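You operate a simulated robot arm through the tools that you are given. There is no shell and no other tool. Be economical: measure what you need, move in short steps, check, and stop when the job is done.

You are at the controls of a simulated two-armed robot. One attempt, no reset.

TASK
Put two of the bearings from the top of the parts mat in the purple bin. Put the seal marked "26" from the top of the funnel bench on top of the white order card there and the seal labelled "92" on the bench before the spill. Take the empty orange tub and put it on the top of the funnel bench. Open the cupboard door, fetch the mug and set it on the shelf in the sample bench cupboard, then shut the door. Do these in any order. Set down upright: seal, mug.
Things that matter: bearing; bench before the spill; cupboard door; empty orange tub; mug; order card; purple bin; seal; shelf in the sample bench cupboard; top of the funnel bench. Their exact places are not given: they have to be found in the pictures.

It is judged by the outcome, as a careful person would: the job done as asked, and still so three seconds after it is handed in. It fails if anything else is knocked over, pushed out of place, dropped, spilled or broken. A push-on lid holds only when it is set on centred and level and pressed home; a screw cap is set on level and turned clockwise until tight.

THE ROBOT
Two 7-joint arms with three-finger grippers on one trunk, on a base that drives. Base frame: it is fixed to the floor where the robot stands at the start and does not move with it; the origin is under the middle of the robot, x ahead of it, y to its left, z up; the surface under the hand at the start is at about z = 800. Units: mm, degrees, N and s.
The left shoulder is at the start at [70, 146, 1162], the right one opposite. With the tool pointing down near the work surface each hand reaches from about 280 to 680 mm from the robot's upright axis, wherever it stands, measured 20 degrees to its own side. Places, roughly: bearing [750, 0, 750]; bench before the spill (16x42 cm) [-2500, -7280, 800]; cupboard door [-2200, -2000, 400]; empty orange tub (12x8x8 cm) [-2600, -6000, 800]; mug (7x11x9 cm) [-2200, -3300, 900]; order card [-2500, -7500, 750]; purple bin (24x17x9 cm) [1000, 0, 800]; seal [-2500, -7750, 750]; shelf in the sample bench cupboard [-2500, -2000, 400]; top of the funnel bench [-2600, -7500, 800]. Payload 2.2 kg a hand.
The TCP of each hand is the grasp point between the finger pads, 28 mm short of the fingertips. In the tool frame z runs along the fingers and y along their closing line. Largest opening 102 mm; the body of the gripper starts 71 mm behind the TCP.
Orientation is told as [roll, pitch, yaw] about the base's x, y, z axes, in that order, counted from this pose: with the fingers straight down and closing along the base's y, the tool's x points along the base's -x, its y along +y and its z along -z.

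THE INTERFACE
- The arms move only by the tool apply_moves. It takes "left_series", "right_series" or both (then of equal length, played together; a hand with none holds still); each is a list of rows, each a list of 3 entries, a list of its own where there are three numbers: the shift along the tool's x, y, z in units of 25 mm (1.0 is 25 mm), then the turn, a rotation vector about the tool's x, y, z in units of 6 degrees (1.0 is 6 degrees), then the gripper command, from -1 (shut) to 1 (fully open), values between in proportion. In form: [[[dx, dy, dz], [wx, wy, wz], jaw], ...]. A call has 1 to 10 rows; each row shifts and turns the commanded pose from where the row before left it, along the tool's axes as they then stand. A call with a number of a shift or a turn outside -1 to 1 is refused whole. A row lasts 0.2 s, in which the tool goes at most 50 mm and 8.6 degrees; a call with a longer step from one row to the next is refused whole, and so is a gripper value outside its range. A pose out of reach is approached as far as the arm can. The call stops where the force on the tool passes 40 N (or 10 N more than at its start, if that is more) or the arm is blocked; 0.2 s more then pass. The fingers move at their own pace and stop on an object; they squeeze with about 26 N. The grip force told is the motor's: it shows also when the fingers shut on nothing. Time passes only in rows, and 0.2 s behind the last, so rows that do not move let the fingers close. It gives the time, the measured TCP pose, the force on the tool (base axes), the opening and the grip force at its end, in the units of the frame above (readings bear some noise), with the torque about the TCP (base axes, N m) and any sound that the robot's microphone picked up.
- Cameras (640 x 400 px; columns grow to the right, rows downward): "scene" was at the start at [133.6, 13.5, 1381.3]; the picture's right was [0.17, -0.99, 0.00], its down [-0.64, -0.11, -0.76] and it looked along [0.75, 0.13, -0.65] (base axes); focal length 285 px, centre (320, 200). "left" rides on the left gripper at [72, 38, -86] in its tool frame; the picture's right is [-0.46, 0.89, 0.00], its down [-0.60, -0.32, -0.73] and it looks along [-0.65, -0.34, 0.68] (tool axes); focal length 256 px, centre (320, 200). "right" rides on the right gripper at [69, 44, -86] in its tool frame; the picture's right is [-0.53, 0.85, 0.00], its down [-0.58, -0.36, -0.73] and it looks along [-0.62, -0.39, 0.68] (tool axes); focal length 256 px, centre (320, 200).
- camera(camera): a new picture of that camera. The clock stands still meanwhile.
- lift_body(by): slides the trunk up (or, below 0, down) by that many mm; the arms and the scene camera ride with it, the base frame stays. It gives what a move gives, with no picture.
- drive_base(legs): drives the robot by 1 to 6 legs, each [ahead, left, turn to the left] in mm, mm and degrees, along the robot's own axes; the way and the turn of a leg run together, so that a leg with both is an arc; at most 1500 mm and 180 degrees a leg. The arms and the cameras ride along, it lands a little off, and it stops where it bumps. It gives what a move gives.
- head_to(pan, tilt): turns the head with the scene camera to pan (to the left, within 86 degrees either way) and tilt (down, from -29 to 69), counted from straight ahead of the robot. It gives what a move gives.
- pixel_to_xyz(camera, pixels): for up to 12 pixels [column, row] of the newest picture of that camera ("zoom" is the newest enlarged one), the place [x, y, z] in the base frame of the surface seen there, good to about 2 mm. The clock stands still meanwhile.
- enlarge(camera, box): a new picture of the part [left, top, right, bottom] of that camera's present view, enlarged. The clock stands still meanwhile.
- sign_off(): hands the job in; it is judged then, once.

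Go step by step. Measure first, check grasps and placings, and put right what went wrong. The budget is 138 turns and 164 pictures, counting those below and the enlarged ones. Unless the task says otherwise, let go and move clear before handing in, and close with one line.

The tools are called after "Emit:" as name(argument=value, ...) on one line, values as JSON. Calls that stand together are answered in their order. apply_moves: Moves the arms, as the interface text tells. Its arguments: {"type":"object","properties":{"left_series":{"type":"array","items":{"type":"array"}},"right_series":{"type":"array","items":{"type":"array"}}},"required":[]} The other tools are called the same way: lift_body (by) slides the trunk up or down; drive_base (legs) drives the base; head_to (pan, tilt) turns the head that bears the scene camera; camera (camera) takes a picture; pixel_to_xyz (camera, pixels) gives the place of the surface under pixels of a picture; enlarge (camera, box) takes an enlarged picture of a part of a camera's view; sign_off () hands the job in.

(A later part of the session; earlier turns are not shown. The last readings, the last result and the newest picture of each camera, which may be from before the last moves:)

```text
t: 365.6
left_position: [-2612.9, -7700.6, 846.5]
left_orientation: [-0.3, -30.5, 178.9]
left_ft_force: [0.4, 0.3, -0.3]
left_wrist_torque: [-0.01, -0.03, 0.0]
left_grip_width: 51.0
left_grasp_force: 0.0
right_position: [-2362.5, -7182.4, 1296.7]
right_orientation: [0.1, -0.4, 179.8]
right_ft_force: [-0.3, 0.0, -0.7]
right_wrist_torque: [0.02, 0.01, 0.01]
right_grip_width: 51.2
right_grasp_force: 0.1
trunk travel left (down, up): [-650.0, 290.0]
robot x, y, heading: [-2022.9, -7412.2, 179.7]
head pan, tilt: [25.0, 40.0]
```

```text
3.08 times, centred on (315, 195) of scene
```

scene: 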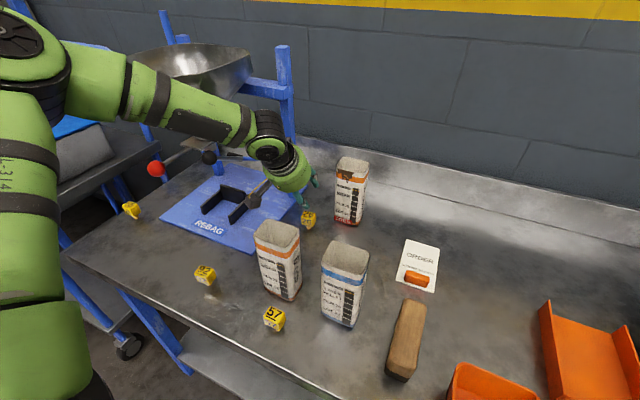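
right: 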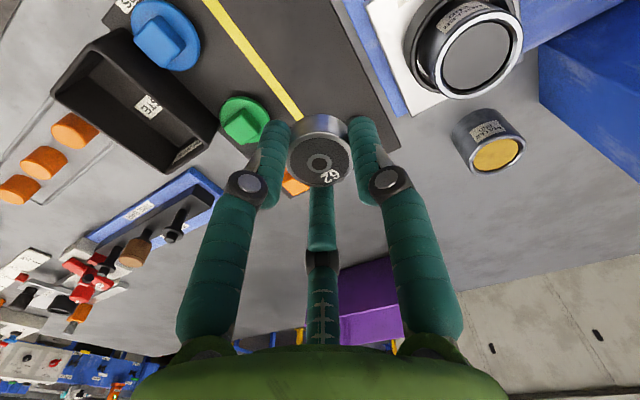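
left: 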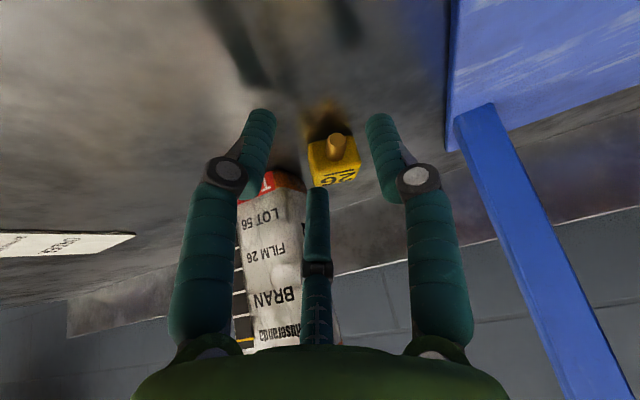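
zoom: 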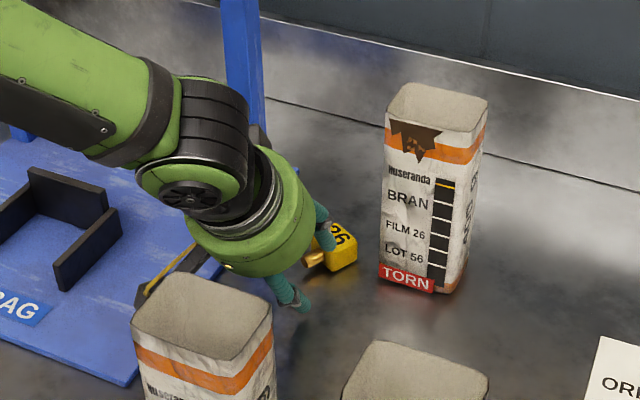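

The seal's attitude looks odd now; measure the cube and its peg to see if it tipped.

Emit:
pixel_to_xyz(camera="left", pixels=[[335, 140], [335, 155], [315, 160], [355, 160], [335, 180], [330, 125]])

Emit:
pixel_to_xyz(camera="zoom", pixels=[[313, 258], [325, 268], [340, 232], [345, 255], [350, 240], [325, 215]])

Emit:
enlarge(camera="scene", box=[290, 180, 350, 225])

```text
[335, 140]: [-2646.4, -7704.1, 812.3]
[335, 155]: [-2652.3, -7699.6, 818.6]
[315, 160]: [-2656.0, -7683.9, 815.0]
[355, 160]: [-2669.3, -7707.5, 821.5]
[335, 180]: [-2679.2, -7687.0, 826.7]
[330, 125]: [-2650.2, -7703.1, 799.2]
```

```text
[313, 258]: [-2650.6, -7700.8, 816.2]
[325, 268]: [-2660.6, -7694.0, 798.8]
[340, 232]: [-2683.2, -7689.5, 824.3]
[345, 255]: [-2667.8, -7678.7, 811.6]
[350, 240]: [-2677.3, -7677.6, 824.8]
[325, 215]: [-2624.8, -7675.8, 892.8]
```

```text
8.89 times, centred on (320, 202) of scene
```

zoom: 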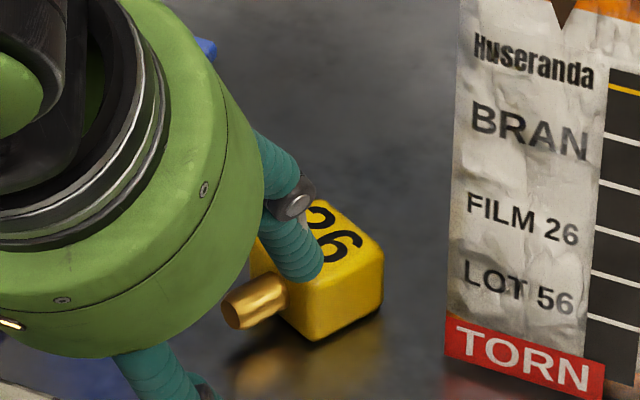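

Seal "26" got tipped (the low rear finger caught it): it lies at ≈(−2667,−7690) with its peg toward +x. I'll withdraw along the tool axis, set the hand vertical, and turn the base to 160° to gain reach for a proper vertical grasp.

Emit:
apply_moves(left_series=[[[0, 0, -0.6], [0, 0, 0], 0], [[0, 0, -1], [0, 0, 0], 0], [[0, 0, -1], [0, 0, 0], 0], [[0, 0, -1], [0, 0, 0], 0], [[0, 0, -1], [0, 0, 0], 0], [[0.4, 0, -0.7], [0, 1, 0], 0], [[0.4, 0, -0.7], [0, 1, 0], 0], [[0.4, 0, -0.7], [0, 1, 0], 0], [[0.4, 0, -0.5], [0, 1, 0], 0], [[0.4, 0, 0], [0, 1, 0], 0]])

Emit:
drive_base(legs=[[-15, 85, 0], [0, 0, -20]])

Emit:
camera(camera="scene")

```text
t: 367.8
left_position: [-2484.1, -7703.2, 991.9]
left_orientation: [-0.4, -0.5, 178.7]
left_ft_force: [-0.3, -0.2, 0.1]
left_wrist_torque: [0.01, 0.0, 0.02]
left_grip_width: 51.1
left_grasp_force: 0.0
right_position: [-2363.2, -7182.4, 1296.7]
right_orientation: [0.0, -0.4, 179.9]
right_ft_force: [-0.4, 0.2, 0.9]
right_wrist_torque: [-0.01, 0.01, -0.02]
right_grip_width: 51.0
right_grasp_force: 0.2
trunk travel left (down, up): [-650.0, 290.0]
robot x, y, heading: [-2023.8, -7417.0, 179.5]
head pan, tilt: [25.0, 40.0]
```

```text
t: 369.0
left_position: [-2468.2, -7783.1, 992.7]
left_orientation: [-0.1, -0.4, 177.8]
left_ft_force: [0.4, -0.4, 0.4]
left_wrist_torque: [0.01, -0.03, 0.05]
left_grip_width: 51.0
left_grasp_force: 0.1
right_position: [-2348.4, -7267.0, 1297.6]
right_orientation: [-0.2, -0.5, 179.8]
right_ft_force: [-0.6, 0.3, 0.0]
right_wrist_torque: [-0.01, -0.03, 0.0]
right_grip_width: 50.9
right_grasp_force: 0.0
trunk travel left (down, up): [-650.0, 290.0]
robot x, y, heading: [-2010.9, -7501.1, 179.4]
head pan, tilt: [25.0, 40.0]
stopped in leg 1: the robot was blocked; the commanded pose is now the measured one
```

```text
38 pictures are left
```

scene: 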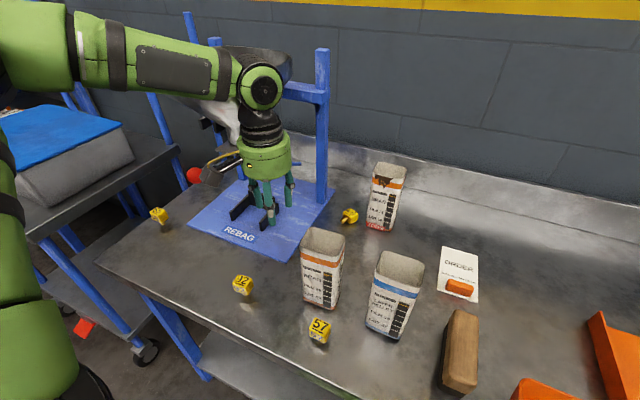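

Move essentially done (blocked at the very end of leg 1). Raise the trunk 60 to clear the pouches, back off slightly, then turn −20°.

Emit:
lift_body(by=70)

Emit:
drive_base(legs=[[-15, 0, 0], [0, 0, -20]])

Emit:
camera(camera="left")

Emit:
camera(camera="scene")

```text
t: 369.6
left_position: [-2465.6, -7782.1, 1014.2]
left_orientation: [-0.4, 0.8, 177.7]
left_ft_force: [-5.3, 3.1, -8.6]
left_wrist_torque: [-0.02, -0.76, -0.26]
left_grip_width: 50.9
left_grasp_force: 0.0
right_position: [-2349.5, -7267.4, 1328.5]
right_orientation: [-0.1, -0.4, 179.8]
right_ft_force: [0.3, 0.0, -0.5]
right_wrist_torque: [-0.02, 0.0, 0.0]
right_grip_width: 51.0
right_grasp_force: 0.0
trunk travel left (down, up): [-681.0, 259.0]
robot x, y, heading: [-2009.6, -7499.7, 179.5]
head pan, tilt: [25.0, 40.0]
stopped: the force on the tool passed its limit at 58 N (the readings are from after the stop); the commanded pose is now the measured one
```

```text
t: 371.5
left_position: [-2518.9, -7613.4, 1016.0]
left_orientation: [-0.4, 0.8, 157.9]
left_ft_force: [0.9, 0.0, 0.1]
left_wrist_torque: [-0.01, 0.0, 0.04]
left_grip_width: 51.0
left_grasp_force: 0.0
right_position: [-2234.7, -7169.1, 1329.1]
right_orientation: [-0.1, -0.4, 160.1]
right_ft_force: [-0.6, -0.3, 0.3]
right_wrist_torque: [0.0, 0.03, 0.02]
right_grip_width: 51.0
right_grasp_force: 0.1
trunk travel left (down, up): [-681.0, 259.0]
robot x, y, heading: [-1996.3, -7502.7, 159.8]
head pan, tilt: [25.0, 40.0]
```

```text
37 pictures are left
```

left: 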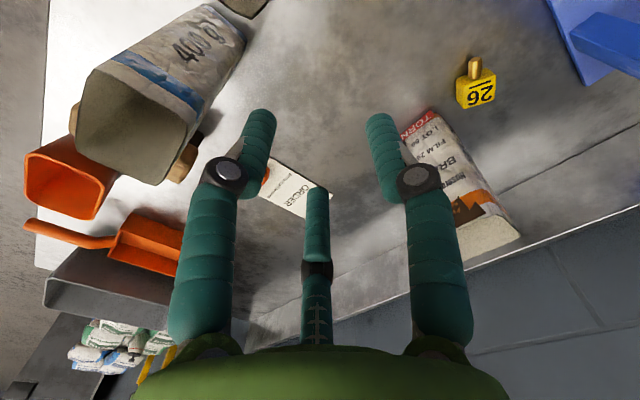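

```text
36 pictures are left
```

scene: 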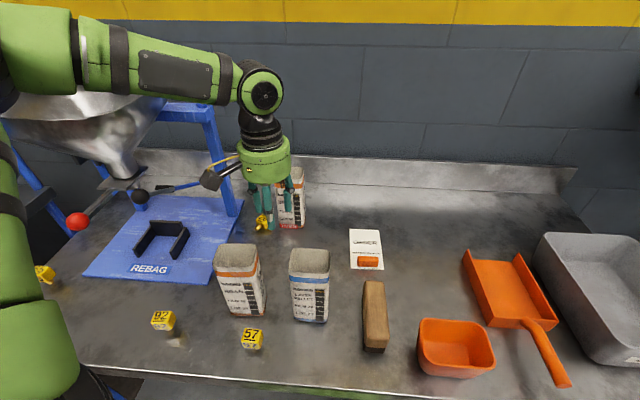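

Now at heading 160, hand vertical at (−2519,−7613,1016). Move it over the fallen seal (Δ≈−148,−77).

Emit:
apply_moves(left_series=[[[-0.72, 0.85, 0], [0, 0, 0], 0.1], [[-0.72, 0.85, 0], [0, 0, 0], 0.1], [[-0.72, 0.85, 0], [0, 0, 0], 0.1], [[-0.72, 0.85, 0], [0, 0, 0], 0.1], [[-0.72, 0.85, 0], [0, 0, 0], 0.1], [[-0.72, 0.85, 0], [0, 0, 0], 0.1], [[0, 0, 0], [0, 0, 0], 0.1]])

Emit:
lift_body(by=-100)

Emit:
camera(camera="left")

```text
t: 373.1
left_position: [-2669.8, -7690.0, 1014.6]
left_orientation: [-0.4, 0.8, 157.9]
left_ft_force: [-0.2, 1.1, -1.4]
left_wrist_torque: [0.01, 0.04, 0.0]
left_grip_width: 56.0
left_grasp_force: 0.2
right_position: [-2234.1, -7167.4, 1330.6]
right_orientation: [-0.2, -0.6, 160.2]
right_ft_force: [0.5, 1.0, -0.7]
right_wrist_torque: [0.02, 0.02, 0.0]
right_grip_width: 51.0
right_grasp_force: 0.0
trunk travel left (down, up): [-681.0, 259.0]
robot x, y, heading: [-2001.2, -7500.9, 159.9]
head pan, tilt: [25.0, 40.0]
```

```text
t: 374.4
left_position: [-2668.8, -7691.1, 914.9]
left_orientation: [-0.4, 0.7, 157.9]
left_ft_force: [-0.5, 0.2, 0.2]
left_wrist_torque: [0.02, 0.01, -0.02]
left_grip_width: 56.2
left_grasp_force: 0.1
right_position: [-2234.8, -7168.0, 1229.3]
right_orientation: [-0.2, -0.5, 160.1]
right_ft_force: [0.2, 0.8, 0.1]
right_wrist_torque: [0.03, 0.02, -0.02]
right_grip_width: 51.0
right_grasp_force: 0.0
trunk travel left (down, up): [-581.0, 359.0]
robot x, y, heading: [-1994.7, -7502.9, 159.6]
head pan, tilt: [25.0, 40.0]
```

```text
35 pictures are left
```

left: 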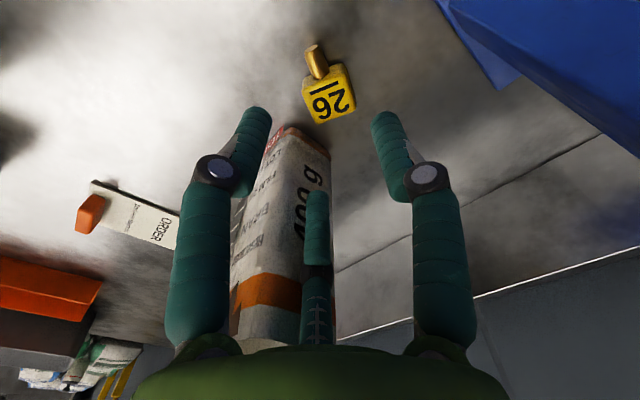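

Reach is good. Measure the seal and the nearby pouch.

Emit:
pixel_to_xyz(camera="left", pixels=[[328, 95], [308, 90], [345, 72], [320, 118], [352, 105], [312, 52], [322, 75], [275, 140], [328, 150], [300, 200], [325, 215]])

```text
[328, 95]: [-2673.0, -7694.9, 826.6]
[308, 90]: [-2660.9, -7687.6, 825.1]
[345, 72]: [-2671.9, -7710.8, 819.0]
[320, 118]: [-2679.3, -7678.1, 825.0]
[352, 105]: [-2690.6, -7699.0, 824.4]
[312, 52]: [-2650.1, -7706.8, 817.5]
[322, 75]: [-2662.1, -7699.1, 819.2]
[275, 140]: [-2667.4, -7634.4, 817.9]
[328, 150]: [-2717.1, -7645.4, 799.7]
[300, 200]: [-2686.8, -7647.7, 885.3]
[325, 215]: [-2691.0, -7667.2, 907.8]
```

Cube centre (−2675,−7694), peg pointing azimuth −29°. Rotate the hand +23° so the peg lies between two fingers, centre it, and descend to z≈834, then check.

Emit:
apply_moves(left_series=[[[0, 0, 0.2], [0, 0, -0.96], 0.1], [[0, 0, 0.2], [0, 0, -0.96], 0.1], [[0, 0, 0.2], [0, 0, -0.96], 0.1], [[0, 0, 0.2], [0, 0, -0.96], 0.1], [[-0.26, 0.1, 0.6], [0, 0, 0], 0.1], [[0, 0, 0.6], [0, 0, 0], 0.1], [[0, 0, 0.6], [0, 0, 0], 0.1], [[0, 0, 0.5], [0, 0, 0], 0.1], [[0, 0, 0.1], [0, 0, 0], 0.1], [[0, 0, 0], [0, 0, 0], 0.1]])

Emit:
camera(camera="left")

```text
t: 376.6
left_position: [-2673.4, -7693.2, 832.0]
left_orientation: [-0.1, 0.8, -179.0]
left_ft_force: [-1.1, -0.7, 0.4]
left_wrist_torque: [0.0, -0.03, 0.01]
left_grip_width: 56.3
left_grasp_force: 0.1
right_position: [-2234.9, -7167.6, 1229.1]
right_orientation: [-0.3, -0.5, 160.2]
right_ft_force: [-0.2, -1.0, 0.0]
right_wrist_torque: [0.01, -0.01, -0.02]
right_grip_width: 50.9
right_grasp_force: 0.1
trunk travel left (down, up): [-581.0, 359.0]
robot x, y, heading: [-1995.9, -7499.4, 159.5]
head pan, tilt: [25.0, 40.0]
```

```text
34 pictures are left
```

left: 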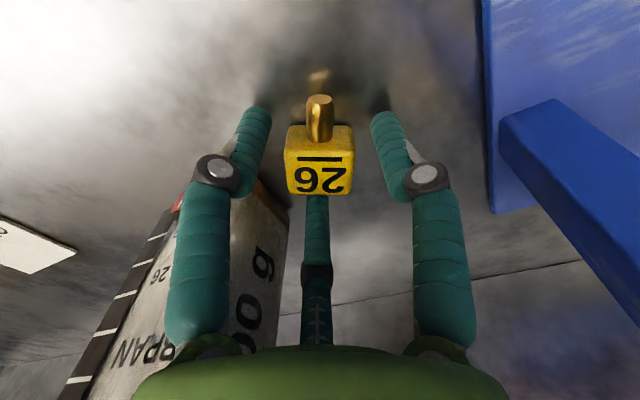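

The seal is centred with the peg between the two near fingers. Close, then lift.

Emit:
apply_moves(left_series=[[[0, 0, 0], [0, 0, 0], -0.1], [[0, 0, 0], [0, 0, 0], -0.3], [[0, 0, 0], [0, 0, 0], -0.45], [[0, 0, 0], [0, 0, 0], -0.7], [[0, 0, 0], [0, 0, 0], -1], [[0, 0, -0.2], [0, 0, 0], -1], [[0, 0, -0.4], [0, 0, 0], -1], [[0, 0, -0.8], [0, 0, 0], -1], [[0, 0, -0.8], [0, 0, 0], -1]])

Emit:
lift_body(by=130)

Emit:
camera(camera="left")

```text
t: 378.6
left_position: [-2675.0, -7693.4, 889.3]
left_orientation: [-0.1, 0.7, -179.0]
left_ft_force: [-0.5, -0.6, 0.3]
left_wrist_torque: [0.02, 0.02, 0.01]
left_grip_width: 39.2
left_grasp_force: 26.3
right_position: [-2234.8, -7168.6, 1229.4]
right_orientation: [-0.2, -0.5, 160.1]
right_ft_force: [-1.1, 0.8, 0.2]
right_wrist_torque: [0.02, 0.01, 0.0]
right_grip_width: 50.9
right_grasp_force: 0.0
trunk travel left (down, up): [-581.0, 359.0]
robot x, y, heading: [-1995.2, -7501.6, 159.4]
head pan, tilt: [25.0, 40.0]
```

```text
t: 380.2
left_position: [-2674.6, -7691.4, 1019.1]
left_orientation: [0.0, 0.9, -179.0]
left_ft_force: [0.0, -0.4, -1.0]
left_wrist_torque: [-0.01, -0.04, -0.03]
left_grip_width: 38.9
left_grasp_force: 26.0
right_position: [-2235.3, -7166.4, 1359.3]
right_orientation: [-0.2, -0.5, 160.1]
right_ft_force: [-0.2, -0.2, -0.5]
right_wrist_torque: [-0.01, 0.03, 0.01]
right_grip_width: 50.9
right_grasp_force: 0.1
trunk travel left (down, up): [-711.0, 229.0]
robot x, y, heading: [-1995.5, -7504.3, 159.6]
head pan, tilt: [25.0, 40.0]
```

```text
33 pictures are left
```

left: 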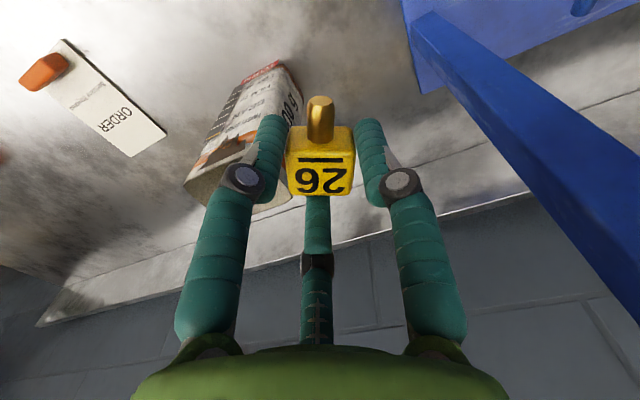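

Held firmly, peg pointing at the camera side. Carry it to the front of the bench and rotate the hand 90° so the peg points down.

Emit:
drive_base(legs=[[-324, -334, 0]])

Emit:
apply_moves(left_series=[[[0, 0, 0], [0.5, -0.86, 0], -1], [[0, 0, 0], [0.5, -0.86, 0], -1], [[0, 0, 0], [0.5, -0.86, 0], -1], [[0, 0, 0], [0.5, -0.86, 0], -1], [[0, 0, 0], [0.5, -0.86, 0], -1], [[0, 0, 0], [0.5, -0.86, 0], -1], [[0, 0, 0], [0.5, -0.86, 0], -1], [[0, 0, 0], [0.5, -0.86, 0], -1], [[0, 0, 0], [0.5, -0.86, 0], -1], [[0, 0, 0], [0.5, -0.86, 0], -1]])

Emit:
apply_moves(left_series=[[[0, 0, 0], [0.5, -0.86, 0], -1], [[0, 0, 0], [0.5, -0.86, 0], -1], [[0, 0, 0], [0.5, -0.86, 0], -1], [[0, 0, 0], [0.5, -0.86, 0], -1], [[0, 0, 0], [0.5, -0.86, 0], -1]])

Emit:
camera(camera="scene")

```text
t: 383.0
left_position: [-2251.1, -7499.8, 1018.2]
left_orientation: [-0.2, 0.9, -178.7]
left_ft_force: [-0.4, 0.5, -1.1]
left_wrist_torque: [0.0, 0.0, -0.03]
left_grip_width: 39.0
left_grasp_force: 26.2
right_position: [-1815.5, -6973.2, 1360.1]
right_orientation: [-0.3, -0.5, 160.3]
right_ft_force: [-0.3, -0.2, -0.4]
right_wrist_torque: [0.03, 0.0, -0.01]
right_grip_width: 51.2
right_grasp_force: 0.1
trunk travel left (down, up): [-711.0, 229.0]
robot x, y, heading: [-1570.7, -7304.5, 160.0]
head pan, tilt: [25.0, 40.0]
```

```text
t: 385.2
left_position: [-2250.3, -7500.2, 1019.3]
left_orientation: [-40.7, -47.3, -159.9]
left_ft_force: [-0.5, -0.6, -0.6]
left_wrist_torque: [0.0, -0.05, -0.03]
left_grip_width: 38.8
left_grasp_force: 26.2
right_position: [-1813.1, -6973.9, 1359.6]
right_orientation: [-0.2, -0.4, 160.4]
right_ft_force: [0.2, -0.6, 0.1]
right_wrist_torque: [-0.02, -0.03, 0.0]
right_grip_width: 51.1
right_grasp_force: 0.0
trunk travel left (down, up): [-711.0, 229.0]
robot x, y, heading: [-1572.0, -7303.2, 160.1]
head pan, tilt: [25.0, 40.0]
```

```text
t: 386.4
left_position: [-2226.6, -7483.8, 1045.3]
left_orientation: [-86.9, -59.5, -121.0]
left_ft_force: [-0.2, -0.2, 1.0]
left_wrist_torque: [0.0, -0.03, 0.01]
left_grip_width: 39.1
left_grasp_force: 25.8
left hand out of reach, approached as far as the arm can: row 4, 5
right_position: [-1812.2, -6973.0, 1358.3]
right_orientation: [-0.2, -0.5, 160.5]
right_ft_force: [0.6, -0.2, -0.6]
right_wrist_torque: [-0.02, -0.01, 0.0]
right_grip_width: 50.9
right_grasp_force: 0.0
trunk travel left (down, up): [-711.0, 229.0]
robot x, y, heading: [-1574.8, -7305.0, 159.9]
head pan, tilt: [25.0, 40.0]
```

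```text
32 pictures are left
```

scene: 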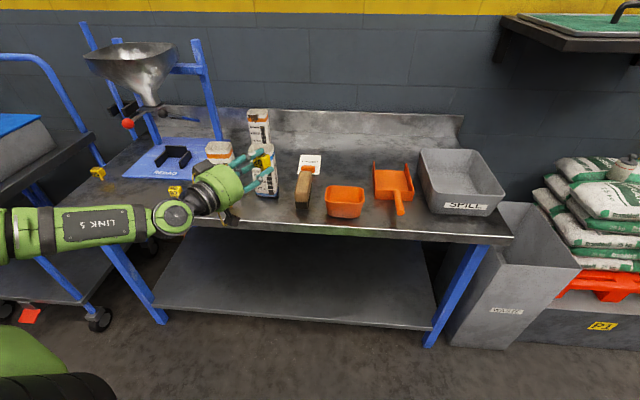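

The peg now points straight down (computed from the readings), hand horizontal. Lower 193 mm, ease the seal over the bench's front edge, and look.

Emit:
lift_body(by=-193)

Emit:
drive_base(legs=[[67, 30, 0]])

Emit:
head_to(pan=22, tilt=42)

Emit:
enlarge(camera="scene", box=[220, 100, 400, 220])

Emit:
camera(camera="left")

```text
t: 388.5
left_position: [-2227.5, -7486.1, 850.4]
left_orientation: [-86.9, -59.5, -121.1]
left_ft_force: [0.2, 0.4, -0.3]
left_wrist_torque: [-0.01, -0.01, -0.04]
left_grip_width: 39.1
left_grasp_force: 25.8
right_position: [-1813.7, -6972.4, 1165.7]
right_orientation: [-0.1, -0.6, 160.4]
right_ft_force: [-0.7, 0.0, 0.2]
right_wrist_torque: [0.04, -0.01, 0.0]
right_grip_width: 50.9
right_grasp_force: 0.0
trunk travel left (down, up): [-518.0, 422.0]
robot x, y, heading: [-1574.8, -7307.4, 160.1]
head pan, tilt: [25.0, 40.0]
```

```text
t: 389.5
left_position: [-2299.8, -7490.4, 850.9]
left_orientation: [-86.8, -59.5, -121.2]
left_ft_force: [0.3, -0.2, -0.6]
left_wrist_torque: [0.02, -0.02, -0.01]
left_grip_width: 39.5
left_grasp_force: 25.9
right_position: [-1885.7, -6978.5, 1166.0]
right_orientation: [-0.1, -0.5, 160.4]
right_ft_force: [-0.5, 0.5, -0.4]
right_wrist_torque: [-0.01, -0.03, 0.01]
right_grip_width: 51.0
right_grasp_force: 0.1
trunk travel left (down, up): [-518.0, 422.0]
robot x, y, heading: [-1643.0, -7314.7, 159.9]
head pan, tilt: [25.0, 40.0]
```

```text
t: 390.1
left_position: [-2299.7, -7492.0, 850.5]
left_orientation: [-86.6, -59.4, -121.1]
left_ft_force: [-0.7, 0.3, -0.2]
left_wrist_torque: [-0.04, 0.01, 0.01]
left_grip_width: 39.5
left_grasp_force: 26.0
right_position: [-1885.4, -6979.2, 1166.3]
right_orientation: [-0.2, -0.5, 160.2]
right_ft_force: [-0.6, -0.6, -0.3]
right_wrist_torque: [-0.01, -0.01, 0.02]
right_grip_width: 51.0
right_grasp_force: 0.1
trunk travel left (down, up): [-518.0, 422.0]
robot x, y, heading: [-1644.3, -7307.7, 159.9]
head pan, tilt: [22.0, 42.0]
```

```text
3.33 times, centred on (310, 160) of scene
```

zoom: 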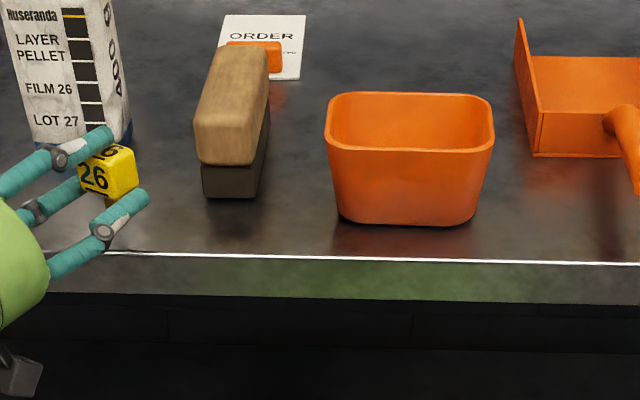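

```text
30 pictures are left
```

left: 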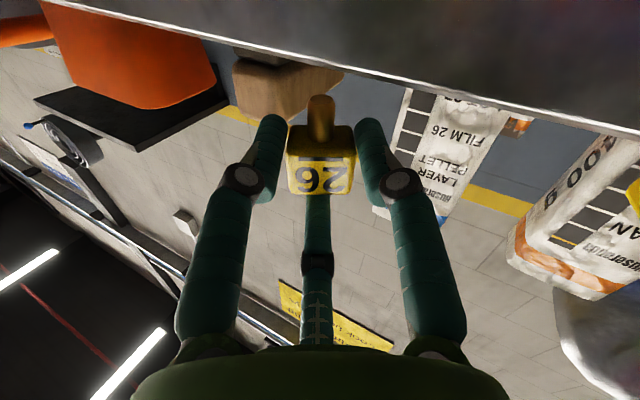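

The seal is upright just inside the bench edge. Lower 11 mm by trunk, then feel for contact.

Emit:
lift_body(by=-11)

Emit:
apply_moves(left_series=[[[0.07, 0.04, 0], [0, 0, 0], -1], [[0.035, 0.02, 0], [0, 0, 0], -1]])

Emit:
enlarge(camera="scene", box=[220, 130, 280, 180])

Emit:
pixel_to_xyz(camera="scene", pixels=[[249, 147], [252, 150], [249, 160], [250, 164], [248, 142], [258, 163]])

```text
t: 390.7
left_position: [-2298.3, -7491.7, 840.6]
left_orientation: [-86.8, -59.6, -121.2]
left_ft_force: [-0.2, 0.3, -0.3]
left_wrist_torque: [-0.01, 0.0, 0.03]
left_grip_width: 39.4
left_grasp_force: 26.4
right_position: [-1883.4, -6979.9, 1154.6]
right_orientation: [-0.3, -0.5, 160.4]
right_ft_force: [0.1, 0.3, 0.0]
right_wrist_torque: [-0.02, -0.01, 0.01]
right_grip_width: 51.0
right_grasp_force: 0.0
trunk travel left (down, up): [-507.0, 433.0]
robot x, y, heading: [-1644.0, -7310.6, 160.1]
head pan, tilt: [22.0, 42.0]
```

```text
t: 391.3
left_position: [-2298.4, -7490.8, 835.9]
left_orientation: [-86.7, -59.4, -121.1]
left_ft_force: [-0.4, -0.6, -0.4]
left_wrist_torque: [-0.02, 0.01, 0.01]
left_grip_width: 39.2
left_grasp_force: 25.8
right_position: [-1884.4, -6978.9, 1154.5]
right_orientation: [-0.3, -0.5, 160.3]
right_ft_force: [0.2, 0.3, 0.0]
right_wrist_torque: [0.0, 0.02, 0.02]
right_grip_width: 51.0
right_grasp_force: 0.1
trunk travel left (down, up): [-507.0, 433.0]
robot x, y, heading: [-1643.9, -7309.3, 160.0]
head pan, tilt: [22.0, 42.0]
```

```text
8.00 times, centred on (250, 155) of scene
```

zoom: 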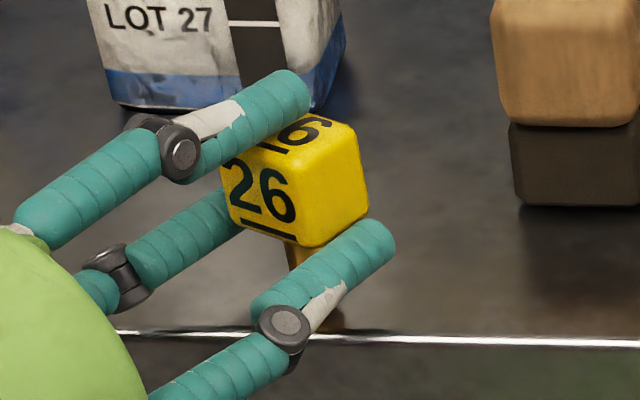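

```text
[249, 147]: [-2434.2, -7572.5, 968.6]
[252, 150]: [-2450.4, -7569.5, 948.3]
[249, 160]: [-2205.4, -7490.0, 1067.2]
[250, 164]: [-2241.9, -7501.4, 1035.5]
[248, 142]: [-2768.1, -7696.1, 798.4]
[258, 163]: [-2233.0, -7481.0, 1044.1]
```

Still no contact; lower in 1 mm steps.

Emit:
apply_moves(left_series=[[[0.035, 0.02, 0], [0, 0, 0], -1], [[0.035, 0.02, 0], [0, 0, 0], -1]])

Emit:
apply_moves(left_series=[[[0.035, 0.02, 0], [0, 0, 0], -1], [[0.02, 0.01, 0], [0, 0, 0], -1]])

Emit:
pixel_to_xyz(camera="zoom", pixels=[[300, 130], [330, 120], [270, 200], [330, 210], [300, 255]])

```text
t: 391.9
left_position: [-2298.3, -7491.1, 835.4]
left_orientation: [-86.4, -59.5, -121.2]
left_ft_force: [0.6, -0.6, -0.6]
left_wrist_torque: [-0.01, 0.01, 0.01]
left_grip_width: 39.5
left_grasp_force: 25.8
right_position: [-1884.6, -6979.0, 1155.4]
right_orientation: [-0.2, -0.4, 160.4]
right_ft_force: [0.0, -0.3, -0.2]
right_wrist_torque: [-0.01, 0.01, 0.03]
right_grip_width: 51.1
right_grasp_force: 0.1
trunk travel left (down, up): [-507.0, 433.0]
robot x, y, heading: [-1640.1, -7313.2, 160.2]
head pan, tilt: [22.0, 42.0]
```

```text
t: 392.5
left_position: [-2298.3, -7490.9, 834.2]
left_orientation: [-86.4, -59.6, -121.1]
left_ft_force: [0.1, 0.3, -0.7]
left_wrist_torque: [0.03, -0.03, 0.01]
left_grip_width: 39.5
left_grasp_force: 25.5
right_position: [-1884.9, -6978.3, 1155.5]
right_orientation: [-0.2, -0.5, 160.4]
right_ft_force: [1.5, -0.2, -0.1]
right_wrist_torque: [0.03, 0.01, 0.0]
right_grip_width: 50.5
right_grasp_force: 0.1
trunk travel left (down, up): [-507.0, 433.0]
robot x, y, heading: [-1641.8, -7308.8, 159.8]
head pan, tilt: [22.0, 42.0]
```

```text
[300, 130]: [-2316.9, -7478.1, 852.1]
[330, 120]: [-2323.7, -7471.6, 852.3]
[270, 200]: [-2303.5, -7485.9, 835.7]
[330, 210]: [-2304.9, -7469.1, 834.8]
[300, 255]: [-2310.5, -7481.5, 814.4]
```

Cube top was 852 vs 847 when standing; about 3 mm more.

Emit:
apply_moves(left_series=[[[0.05, 0.03, 0], [0, 0, 0], -1], [[0.035, 0.02, 0], [0, 0, 0], -1]])

Emit:
apply_moves(left_series=[[[0.035, 0.02, 0], [0, 0, 0], -1]])

```text
t: 393.1
left_position: [-2296.5, -7490.3, 833.8]
left_orientation: [-86.5, -59.7, -121.2]
left_ft_force: [-0.2, 0.4, 0.2]
left_wrist_torque: [0.0, -0.02, 0.0]
left_grip_width: 39.5
left_grasp_force: 26.3
right_position: [-1884.4, -6979.3, 1154.1]
right_orientation: [-0.2, -0.5, 160.3]
right_ft_force: [0.4, 0.2, 0.0]
right_wrist_torque: [0.0, 0.01, -0.01]
right_grip_width: 51.1
right_grasp_force: 0.1
trunk travel left (down, up): [-507.0, 433.0]
robot x, y, heading: [-1641.9, -7313.3, 160.2]
head pan, tilt: [22.0, 42.0]
```

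```text
t: 393.5
left_position: [-2298.2, -7489.1, 832.8]
left_orientation: [-86.3, -59.6, -121.2]
left_ft_force: [0.1, 0.0, -0.2]
left_wrist_torque: [-0.01, 0.0, 0.02]
left_grip_width: 39.4
left_grasp_force: 26.0
left hand out of reach, approached as far as the arm can: row 1
right_position: [-1885.2, -6978.6, 1153.7]
right_orientation: [-0.2, -0.5, 160.3]
right_ft_force: [-0.2, 0.3, 1.4]
right_wrist_torque: [-0.02, -0.01, 0.0]
right_grip_width: 51.1
right_grasp_force: 0.1
trunk travel left (down, up): [-507.0, 433.0]
robot x, y, heading: [-1643.1, -7307.8, 160.2]
head pan, tilt: [22.0, 42.0]
```

The arm is at its limit; use the trunk for the last 2–3 mm, then release in the same go if contact is felt.

Emit:
lift_body(by=-2)

Emit:
lift_body(by=-1)

Emit:
enlarge(camera="scene", box=[220, 130, 280, 180])

Emit:
pixel_to_xyz(camera="zoom", pixels=[[300, 130], [330, 125], [320, 120]])

```text
t: 394.0
left_position: [-2296.6, -7490.4, 832.0]
left_orientation: [-86.4, -59.6, -121.2]
left_ft_force: [-0.2, -1.1, 0.4]
left_wrist_torque: [-0.01, -0.02, -0.02]
left_grip_width: 39.5
left_grasp_force: 26.0
right_position: [-1884.8, -6980.5, 1152.7]
right_orientation: [-0.2, -0.5, 160.4]
right_ft_force: [0.1, 0.0, 0.2]
right_wrist_torque: [0.02, 0.02, 0.0]
right_grip_width: 51.1
right_grasp_force: 0.1
trunk travel left (down, up): [-505.0, 435.0]
robot x, y, heading: [-1646.7, -7312.0, 160.1]
head pan, tilt: [22.0, 42.0]
```

```text
t: 394.5
left_position: [-2297.3, -7490.3, 830.6]
left_orientation: [-86.6, -59.7, -121.0]
left_ft_force: [-1.0, 0.1, 2.0]
left_wrist_torque: [0.0, 0.04, 0.02]
left_grip_width: 39.5
left_grasp_force: 26.0
right_position: [-1883.9, -6979.3, 1152.6]
right_orientation: [-0.2, -0.5, 160.4]
right_ft_force: [-0.4, -0.3, 1.1]
right_wrist_torque: [-0.03, 0.02, 0.03]
right_grip_width: 50.7
right_grasp_force: 0.0
trunk travel left (down, up): [-504.0, 436.0]
robot x, y, heading: [-1644.8, -7311.9, 159.8]
head pan, tilt: [22.0, 42.0]
```

```text
8.00 times, centred on (250, 155) of scene
```

zoom: 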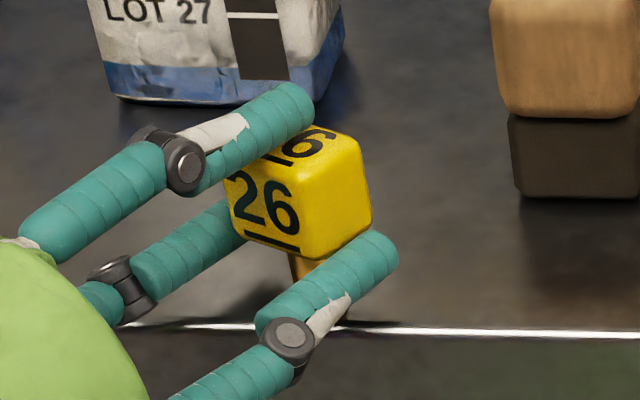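

```text
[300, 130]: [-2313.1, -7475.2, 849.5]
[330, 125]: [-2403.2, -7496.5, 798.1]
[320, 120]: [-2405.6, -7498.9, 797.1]
```

Contact (+2 N). Release, back straight out, raise, and return the hand to pointing down, all in sequence; then look.

Emit:
apply_moves(left_series=[[[0, 0, 0], [0, 0, 0], -0.15], [[0, 0, 0], [0, 0, 0], 0.0], [[0, 0, 0], [0, 0, 0], 0.2], [[0, 0, 0], [0, 0, 0], 0.2]])

Emit:
drive_base(legs=[[-150, 20, 0]])

Emit:
lift_body(by=120)

Emit:
apply_moves(left_series=[[[0, 0, 0], [-0.5, 0.86, 0], 0.2], [[0, 0, 0], [-0.5, 0.86, 0], 0.2], [[0, 0, 0], [-0.5, 0.86, 0], 0.2], [[0, 0, 0], [-0.5, 0.86, 0], 0.2], [[0, 0, 0], [-0.5, 0.86, 0], 0.2], [[0, 0, 0], [-0.5, 0.86, 0], 0.2], [[0, 0, 0], [-0.5, 0.86, 0], 0.2], [[0, 0, 0], [-0.5, 0.86, 0], 0.2], [[0, 0, 0], [-0.5, 0.86, 0], 0.2], [[0, 0, 0], [-0.5, 0.86, 0], 0.2]])

Emit:
apply_moves(left_series=[[[0, 0, 0], [-0.5, 0.86, 0], 0.2], [[0, 0, 0], [-0.5, 0.86, 0], 0.2], [[0, 0, 0], [-0.5, 0.86, 0], 0.2], [[0, 0, 0], [-0.5, 0.86, 0], 0.2], [[0, 0, 0], [-0.5, 0.86, 0], 0.2]])

Emit:
head_to(pan=22, tilt=38)

Emit:
camera(camera="scene")

```text
t: 395.5
left_position: [-2297.5, -7489.8, 829.7]
left_orientation: [-86.4, -59.6, -121.3]
left_ft_force: [-0.2, 0.0, -0.3]
left_wrist_torque: [0.0, -0.02, -0.02]
left_grip_width: 61.3
left_grasp_force: 0.0
right_position: [-1884.4, -6978.4, 1152.4]
right_orientation: [-0.2, -0.5, 160.4]
right_ft_force: [-0.4, 0.5, -0.4]
right_wrist_torque: [-0.03, 0.0, 0.01]
right_grip_width: 50.8
right_grasp_force: 0.1
trunk travel left (down, up): [-504.0, 436.0]
robot x, y, heading: [-1645.6, -7310.2, 159.8]
head pan, tilt: [22.0, 42.0]
```

```text
t: 396.9
left_position: [-2161.7, -7561.1, 830.5]
left_orientation: [-86.4, -59.6, -121.1]
left_ft_force: [-0.5, 0.6, 1.2]
left_wrist_torque: [0.01, -0.01, -0.01]
left_grip_width: 61.2
left_grasp_force: 0.1
right_position: [-1753.0, -7048.5, 1151.6]
right_orientation: [-0.2, -0.5, 160.5]
right_ft_force: [0.0, -0.7, 0.7]
right_wrist_torque: [0.0, 0.02, 0.02]
right_grip_width: 50.9
right_grasp_force: 0.1
trunk travel left (down, up): [-504.0, 436.0]
robot x, y, heading: [-1507.3, -7378.0, 160.3]
head pan, tilt: [22.0, 42.0]
```

```text
t: 398.4
left_position: [-2163.2, -7562.4, 950.1]
left_orientation: [-86.4, -59.6, -121.0]
left_ft_force: [-0.3, 0.2, -0.2]
left_wrist_torque: [0.0, -0.02, 0.0]
left_grip_width: 61.4
left_grasp_force: 0.1
right_position: [-1752.4, -7048.7, 1272.2]
right_orientation: [-0.2, -0.5, 160.6]
right_ft_force: [-0.4, 0.2, -0.4]
right_wrist_torque: [0.03, 0.02, -0.01]
right_grip_width: 50.8
right_grasp_force: 0.0
trunk travel left (down, up): [-624.0, 316.0]
robot x, y, heading: [-1509.7, -7379.5, 160.1]
head pan, tilt: [22.0, 42.0]
```

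```text
t: 400.6
left_position: [-2162.2, -7559.3, 949.4]
left_orientation: [-15.2, -24.2, -174.5]
left_ft_force: [0.6, 0.4, -0.7]
left_wrist_torque: [-0.06, 0.0, -0.03]
left_grip_width: 61.4
left_grasp_force: 0.0
right_position: [-1752.4, -7048.3, 1272.4]
right_orientation: [-0.1, -0.4, 160.6]
right_ft_force: [0.1, 0.2, -0.2]
right_wrist_torque: [-0.02, 0.0, -0.03]
right_grip_width: 51.1
right_grasp_force: 0.0
trunk travel left (down, up): [-624.0, 316.0]
robot x, y, heading: [-1512.0, -7381.4, 160.5]
head pan, tilt: [22.0, 42.0]
```

```text
t: 401.8
left_position: [-2163.0, -7561.1, 950.2]
left_orientation: [0.6, 1.4, -177.7]
left_ft_force: [-0.2, 0.3, -0.1]
left_wrist_torque: [0.0, -0.03, 0.0]
left_grip_width: 61.4
left_grasp_force: 0.1
right_position: [-1753.1, -7046.6, 1271.0]
right_orientation: [-0.2, -0.5, 160.6]
right_ft_force: [0.4, 0.0, 0.5]
right_wrist_torque: [-0.04, -0.04, 0.01]
right_grip_width: 51.0
right_grasp_force: 0.1
trunk travel left (down, up): [-624.0, 316.0]
robot x, y, heading: [-1509.3, -7377.2, 160.3]
head pan, tilt: [22.0, 42.0]
```

```text
t: 402.5
left_position: [-2162.5, -7562.3, 949.3]
left_orientation: [0.4, 1.2, -177.8]
left_ft_force: [0.3, 0.6, 0.1]
left_wrist_torque: [0.01, -0.01, -0.04]
left_grip_width: 61.5
left_grasp_force: 0.0
right_position: [-1752.9, -7048.8, 1271.7]
right_orientation: [-0.1, -0.4, 160.7]
right_ft_force: [0.1, -0.1, 0.4]
right_wrist_torque: [0.02, -0.02, -0.03]
right_grip_width: 51.0
right_grasp_force: 0.0
trunk travel left (down, up): [-624.0, 316.0]
robot x, y, heading: [-1514.4, -7378.2, 159.9]
head pan, tilt: [22.0, 38.0]
```

```text
27 pictures are left
```

scene: 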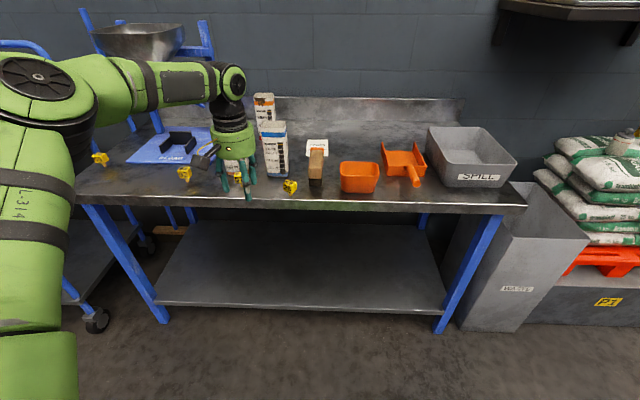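

Emit:
enlarge(camera="scene", box=[265, 165, 325, 210])

Emit:
pixel_to_xyz(camera="scene", pixels=[[290, 184], [290, 187], [293, 187], [287, 187], [285, 191], [184, 172], [318, 143], [320, 150]])

```text
8.89 times, centred on (295, 188) of scene
```

zoom: 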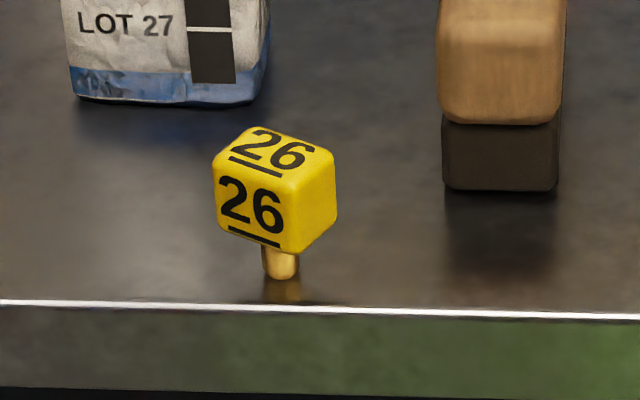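

```text
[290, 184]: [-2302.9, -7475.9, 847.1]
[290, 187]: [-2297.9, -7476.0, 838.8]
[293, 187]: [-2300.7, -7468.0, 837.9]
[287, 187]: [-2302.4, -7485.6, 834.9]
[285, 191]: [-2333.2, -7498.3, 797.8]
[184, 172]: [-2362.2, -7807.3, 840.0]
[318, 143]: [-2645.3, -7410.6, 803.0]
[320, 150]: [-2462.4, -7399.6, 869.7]
```

It stands upright. Measure its top exactly.

Emit:
pixel_to_xyz(camera="zoom", pixels=[[272, 150], [215, 165], [265, 128], [332, 155], [283, 178], [278, 275]])

```text
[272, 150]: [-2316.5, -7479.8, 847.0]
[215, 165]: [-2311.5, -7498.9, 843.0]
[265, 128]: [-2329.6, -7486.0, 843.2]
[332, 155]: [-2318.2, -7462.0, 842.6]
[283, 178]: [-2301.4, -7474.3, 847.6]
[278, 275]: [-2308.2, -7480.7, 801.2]
```

Seal "26" centre (−2316,−7480), top 847. Drive so the vertical hand is above it.

Emit:
drive_base(legs=[[172, -25, 0]])

Emit:
camera(camera="left")

Emit:
pixel_to_xyz(camera="left", pixels=[[320, 80], [320, 100], [310, 90], [330, 90], [320, 60]])

```text
t: 403.9
left_position: [-2310.9, -7483.0, 950.5]
left_orientation: [0.5, 1.1, -177.7]
left_ft_force: [-0.3, 0.0, -0.4]
left_wrist_torque: [-0.01, 0.01, 0.02]
left_grip_width: 61.5
left_grasp_force: 0.0
right_position: [-1901.8, -6970.5, 1273.3]
right_orientation: [-0.2, -0.6, 160.7]
right_ft_force: [-1.0, 0.7, -0.5]
right_wrist_torque: [-0.04, 0.05, 0.0]
right_grip_width: 50.9
right_grasp_force: 0.0
trunk travel left (down, up): [-624.0, 316.0]
robot x, y, heading: [-1654.6, -7301.8, 160.0]
head pan, tilt: [22.0, 38.0]
```

```text
25 pictures are left
```

left: 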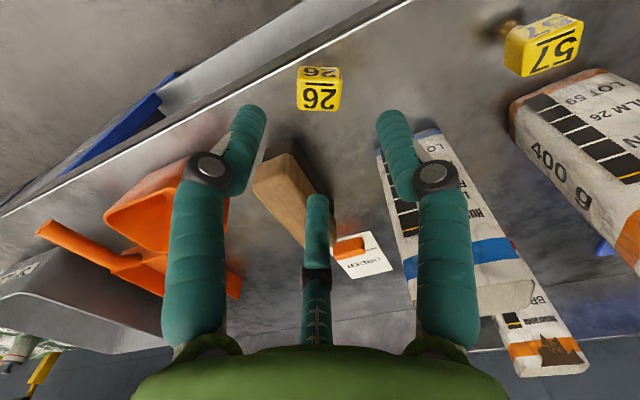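

```text
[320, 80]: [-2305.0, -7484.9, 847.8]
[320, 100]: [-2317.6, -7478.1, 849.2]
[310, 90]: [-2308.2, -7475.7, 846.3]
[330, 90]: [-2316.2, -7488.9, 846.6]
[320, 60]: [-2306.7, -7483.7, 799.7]
```

Aligned within 4 mm. Descend with the correction, grasp, and lift.

Emit:
apply_moves(left_series=[[[-0.16, -0.12, 0.5], [0, 0, 0], 0.2], [[0, 0, 0.8], [0, 0, 0], 0.2], [[0, 0, 0.8], [0, 0, 0], 0.2], [[0, 0, 0.8], [0, 0, 0], 0.2], [[0, 0, 0.8], [0, 0, 0], 0.2], [[0, 0, 0.48], [0, 0, 0], 0.2], [[0, 0, 0], [0, 0, 0], 0.0], [[0, 0, 0], [0, 0, 0], -0.2], [[0, 0, 0], [0, 0, 0], -0.4], [[0, 0, 0], [0, 0, 0], -1]])

Emit:
apply_moves(left_series=[[[0, 0, 0], [0, 0, 0], -1], [[0, 0, -0.2], [0, 0, 0], -1], [[0, 0, -0.5], [0, 0, 0], -1], [[0, 0, -0.8], [0, 0, 0], -1], [[0, 0, -0.8], [0, 0, 0], -1]])

Emit:
lift_body(by=100)

Emit:
camera(camera="left")

```text
t: 406.1
left_position: [-2315.9, -7480.5, 844.9]
left_orientation: [0.5, 1.2, -177.8]
left_ft_force: [0.2, -0.8, -0.2]
left_wrist_torque: [-0.01, 0.02, -0.04]
left_grip_width: 39.0
left_grasp_force: 25.9
right_position: [-1902.6, -6969.8, 1272.9]
right_orientation: [-0.2, -0.6, 160.7]
right_ft_force: [0.6, 0.0, -0.3]
right_wrist_torque: [0.01, 0.02, -0.01]
right_grip_width: 50.8
right_grasp_force: 0.0
trunk travel left (down, up): [-624.0, 316.0]
robot x, y, heading: [-1660.1, -7300.9, 160.3]
head pan, tilt: [22.0, 38.0]
```

```text
t: 407.3
left_position: [-2316.0, -7479.5, 902.0]
left_orientation: [0.5, 1.2, -177.6]
left_ft_force: [-0.5, 0.0, -0.3]
left_wrist_torque: [0.03, 0.01, 0.01]
left_grip_width: 39.2
left_grasp_force: 26.1
right_position: [-1902.5, -6969.5, 1272.3]
right_orientation: [-0.2, -0.4, 160.7]
right_ft_force: [0.3, 0.2, -0.7]
right_wrist_torque: [-0.02, 0.02, -0.02]
right_grip_width: 51.0
right_grasp_force: 0.1
trunk travel left (down, up): [-624.0, 316.0]
robot x, y, heading: [-1660.7, -7294.2, 160.5]
head pan, tilt: [22.0, 38.0]
```

```text
t: 408.7
left_position: [-2315.9, -7480.6, 999.9]
left_orientation: [0.5, 1.3, -177.8]
left_ft_force: [-1.1, -0.4, -0.6]
left_wrist_torque: [0.02, 0.0, 0.02]
left_grip_width: 39.0
left_grasp_force: 26.0
right_position: [-1902.7, -6967.6, 1372.5]
right_orientation: [-0.2, -0.5, 160.7]
right_ft_force: [-0.1, 0.6, 0.6]
right_wrist_torque: [0.03, -0.01, 0.0]
right_grip_width: 51.0
right_grasp_force: 0.1
trunk travel left (down, up): [-724.0, 216.0]
robot x, y, heading: [-1662.5, -7300.3, 160.4]
head pan, tilt: [22.0, 38.0]
```

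```text
24 pictures are left
```

left: 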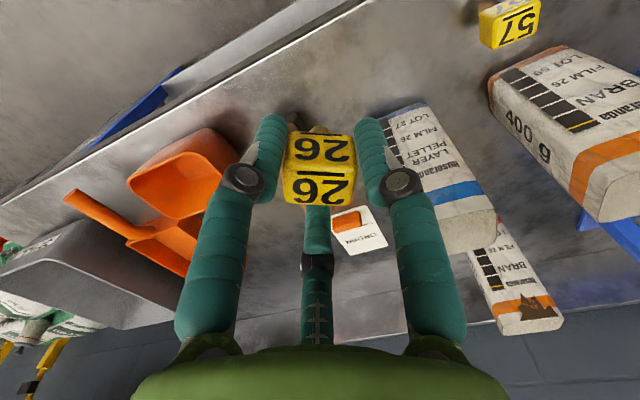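

Seal "26" held upright. Raise 40, drive to the order card, then lower 140 and view.

Emit:
lift_body(by=40)

Emit:
drive_base(legs=[[325, 44, 0]])

Emit:
lift_body(by=-130)

Emit:
camera(camera="left")

Emit:
camera(camera="scene")

```text
t: 409.5
left_position: [-2315.5, -7479.6, 1040.3]
left_orientation: [0.6, 1.3, -177.8]
left_ft_force: [-0.4, -0.2, 0.0]
left_wrist_torque: [0.02, -0.01, 0.0]
left_grip_width: 39.1
left_grasp_force: 26.2
right_position: [-1902.6, -6968.7, 1412.5]
right_orientation: [-0.2, -0.4, 160.6]
right_ft_force: [-0.8, 0.7, 0.2]
right_wrist_torque: [0.02, -0.01, 0.03]
right_grip_width: 51.1
right_grasp_force: 0.0
trunk travel left (down, up): [-764.0, 176.0]
robot x, y, heading: [-1657.1, -7297.0, 160.2]
head pan, tilt: [22.0, 38.0]
```

```text
t: 411.7
left_position: [-2640.8, -7406.5, 1041.7]
left_orientation: [0.5, 1.3, -178.0]
left_ft_force: [0.5, -0.3, -1.0]
left_wrist_torque: [-0.01, 0.01, -0.03]
left_grip_width: 38.8
left_grasp_force: 25.6
right_position: [-2222.7, -6897.9, 1413.2]
right_orientation: [-0.2, -0.7, 160.5]
right_ft_force: [0.1, -0.1, -0.1]
right_wrist_torque: [0.0, 0.04, -0.02]
right_grip_width: 51.2
right_grasp_force: 0.0
trunk travel left (down, up): [-764.0, 176.0]
robot x, y, heading: [-1989.0, -7229.1, 160.1]
head pan, tilt: [22.0, 38.0]
```

```text
t: 413.3
left_position: [-2641.5, -7405.5, 911.7]
left_orientation: [0.6, 1.2, -178.0]
left_ft_force: [-0.1, 0.3, -0.2]
left_wrist_torque: [-0.03, -0.01, 0.02]
left_grip_width: 39.2
left_grasp_force: 26.1
right_position: [-2224.9, -6896.9, 1282.0]
right_orientation: [-0.1, -0.5, 160.4]
right_ft_force: [0.9, -0.3, -0.2]
right_wrist_torque: [-0.03, 0.0, 0.01]
right_grip_width: 50.8
right_grasp_force: 0.2
trunk travel left (down, up): [-634.0, 306.0]
robot x, y, heading: [-1985.5, -7225.7, 160.0]
head pan, tilt: [22.0, 38.0]
```

```text
23 pictures are left
```

left: 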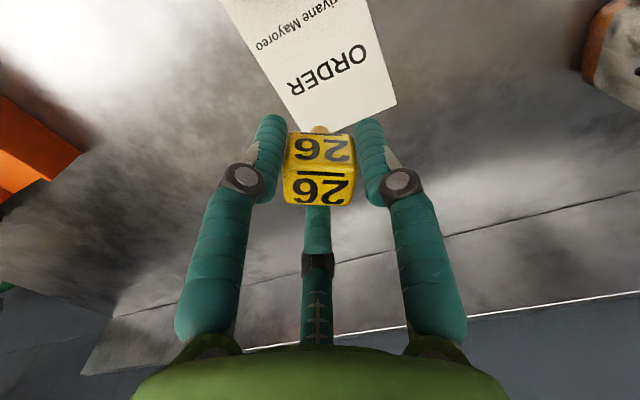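

```text
22 pictures are left
```

scene: 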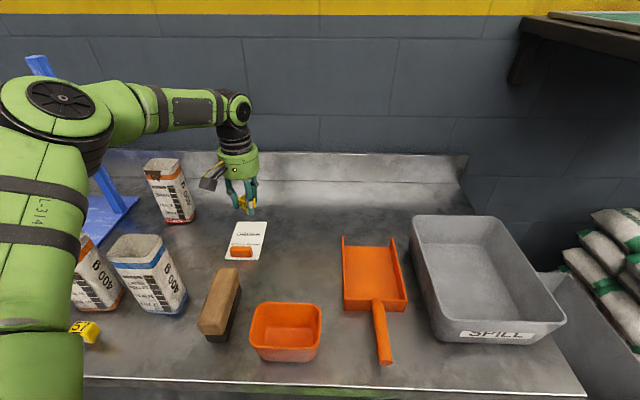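

Measure the card corners to confirm the drop point lies on it.

Emit:
pixel_to_xyz(camera="left", pixels=[[305, 122], [390, 100], [262, 50], [372, 15], [325, 85], [345, 125]])

Emit:
apply_moves(left_series=[[[0, 0, 0.7], [0, 0, 0], -1], [[0, 0, 0.7], [0, 0, 0], -1], [[0, 0, 0.6], [0, 0, 0], -1]])

```text
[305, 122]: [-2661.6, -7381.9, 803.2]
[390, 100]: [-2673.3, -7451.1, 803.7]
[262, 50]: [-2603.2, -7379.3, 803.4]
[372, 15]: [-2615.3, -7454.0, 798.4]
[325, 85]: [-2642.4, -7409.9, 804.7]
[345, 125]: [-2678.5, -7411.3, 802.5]
```

```text
t: 414.1
left_position: [-2640.0, -7404.4, 860.6]
left_orientation: [0.6, 1.2, -178.1]
left_ft_force: [-1.1, 0.8, 0.1]
left_wrist_torque: [-0.03, -0.01, 0.02]
left_grip_width: 39.1
left_grasp_force: 25.9
right_position: [-2225.6, -6897.0, 1282.7]
right_orientation: [-0.1, -0.5, 160.4]
right_ft_force: [-0.4, -0.3, 0.1]
right_wrist_torque: [0.02, -0.02, -0.04]
right_grip_width: 51.3
right_grasp_force: 0.1
trunk travel left (down, up): [-634.0, 306.0]
robot x, y, heading: [-1982.7, -7231.0, 160.1]
head pan, tilt: [22.0, 38.0]
```

The point is well on the card (y −7454…−7376, back edge −2679). Shift 8 mm to its middle and lower in small steps.

Emit:
apply_moves(left_series=[[[0, 0.3, 0.2], [0, 0, 0], -1], [[0, 0, 0.16], [0, 0, 0], -1]])

Emit:
apply_moves(left_series=[[[0, 0, 0.06], [0, 0, 0], -1], [[0, 0, 0.04], [0, 0, 0], -1]])

```text
t: 414.7
left_position: [-2639.9, -7411.6, 852.6]
left_orientation: [0.5, 1.4, -177.9]
left_ft_force: [-0.1, -0.1, -1.0]
left_wrist_torque: [0.02, 0.0, 0.02]
left_grip_width: 39.0
left_grasp_force: 25.8
right_position: [-2225.5, -6895.8, 1282.9]
right_orientation: [-0.3, -0.6, 160.4]
right_ft_force: [1.3, 0.5, 0.6]
right_wrist_torque: [-0.03, 0.02, -0.03]
right_grip_width: 51.1
right_grasp_force: 0.1
trunk travel left (down, up): [-634.0, 306.0]
robot x, y, heading: [-1982.9, -7229.6, 159.9]
head pan, tilt: [22.0, 38.0]
```

```text
t: 415.3
left_position: [-2641.1, -7412.0, 849.3]
left_orientation: [0.4, 1.3, -178.0]
left_ft_force: [-0.3, -0.2, -0.6]
left_wrist_torque: [0.01, -0.04, 0.01]
left_grip_width: 39.1
left_grasp_force: 26.1
right_position: [-2225.7, -6896.7, 1282.3]
right_orientation: [-0.3, -0.5, 160.5]
right_ft_force: [0.6, -0.7, 0.6]
right_wrist_torque: [0.04, -0.01, 0.03]
right_grip_width: 50.9
right_grasp_force: 0.0
trunk travel left (down, up): [-634.0, 306.0]
robot x, y, heading: [-1983.0, -7229.0, 160.0]
head pan, tilt: [22.0, 38.0]
```

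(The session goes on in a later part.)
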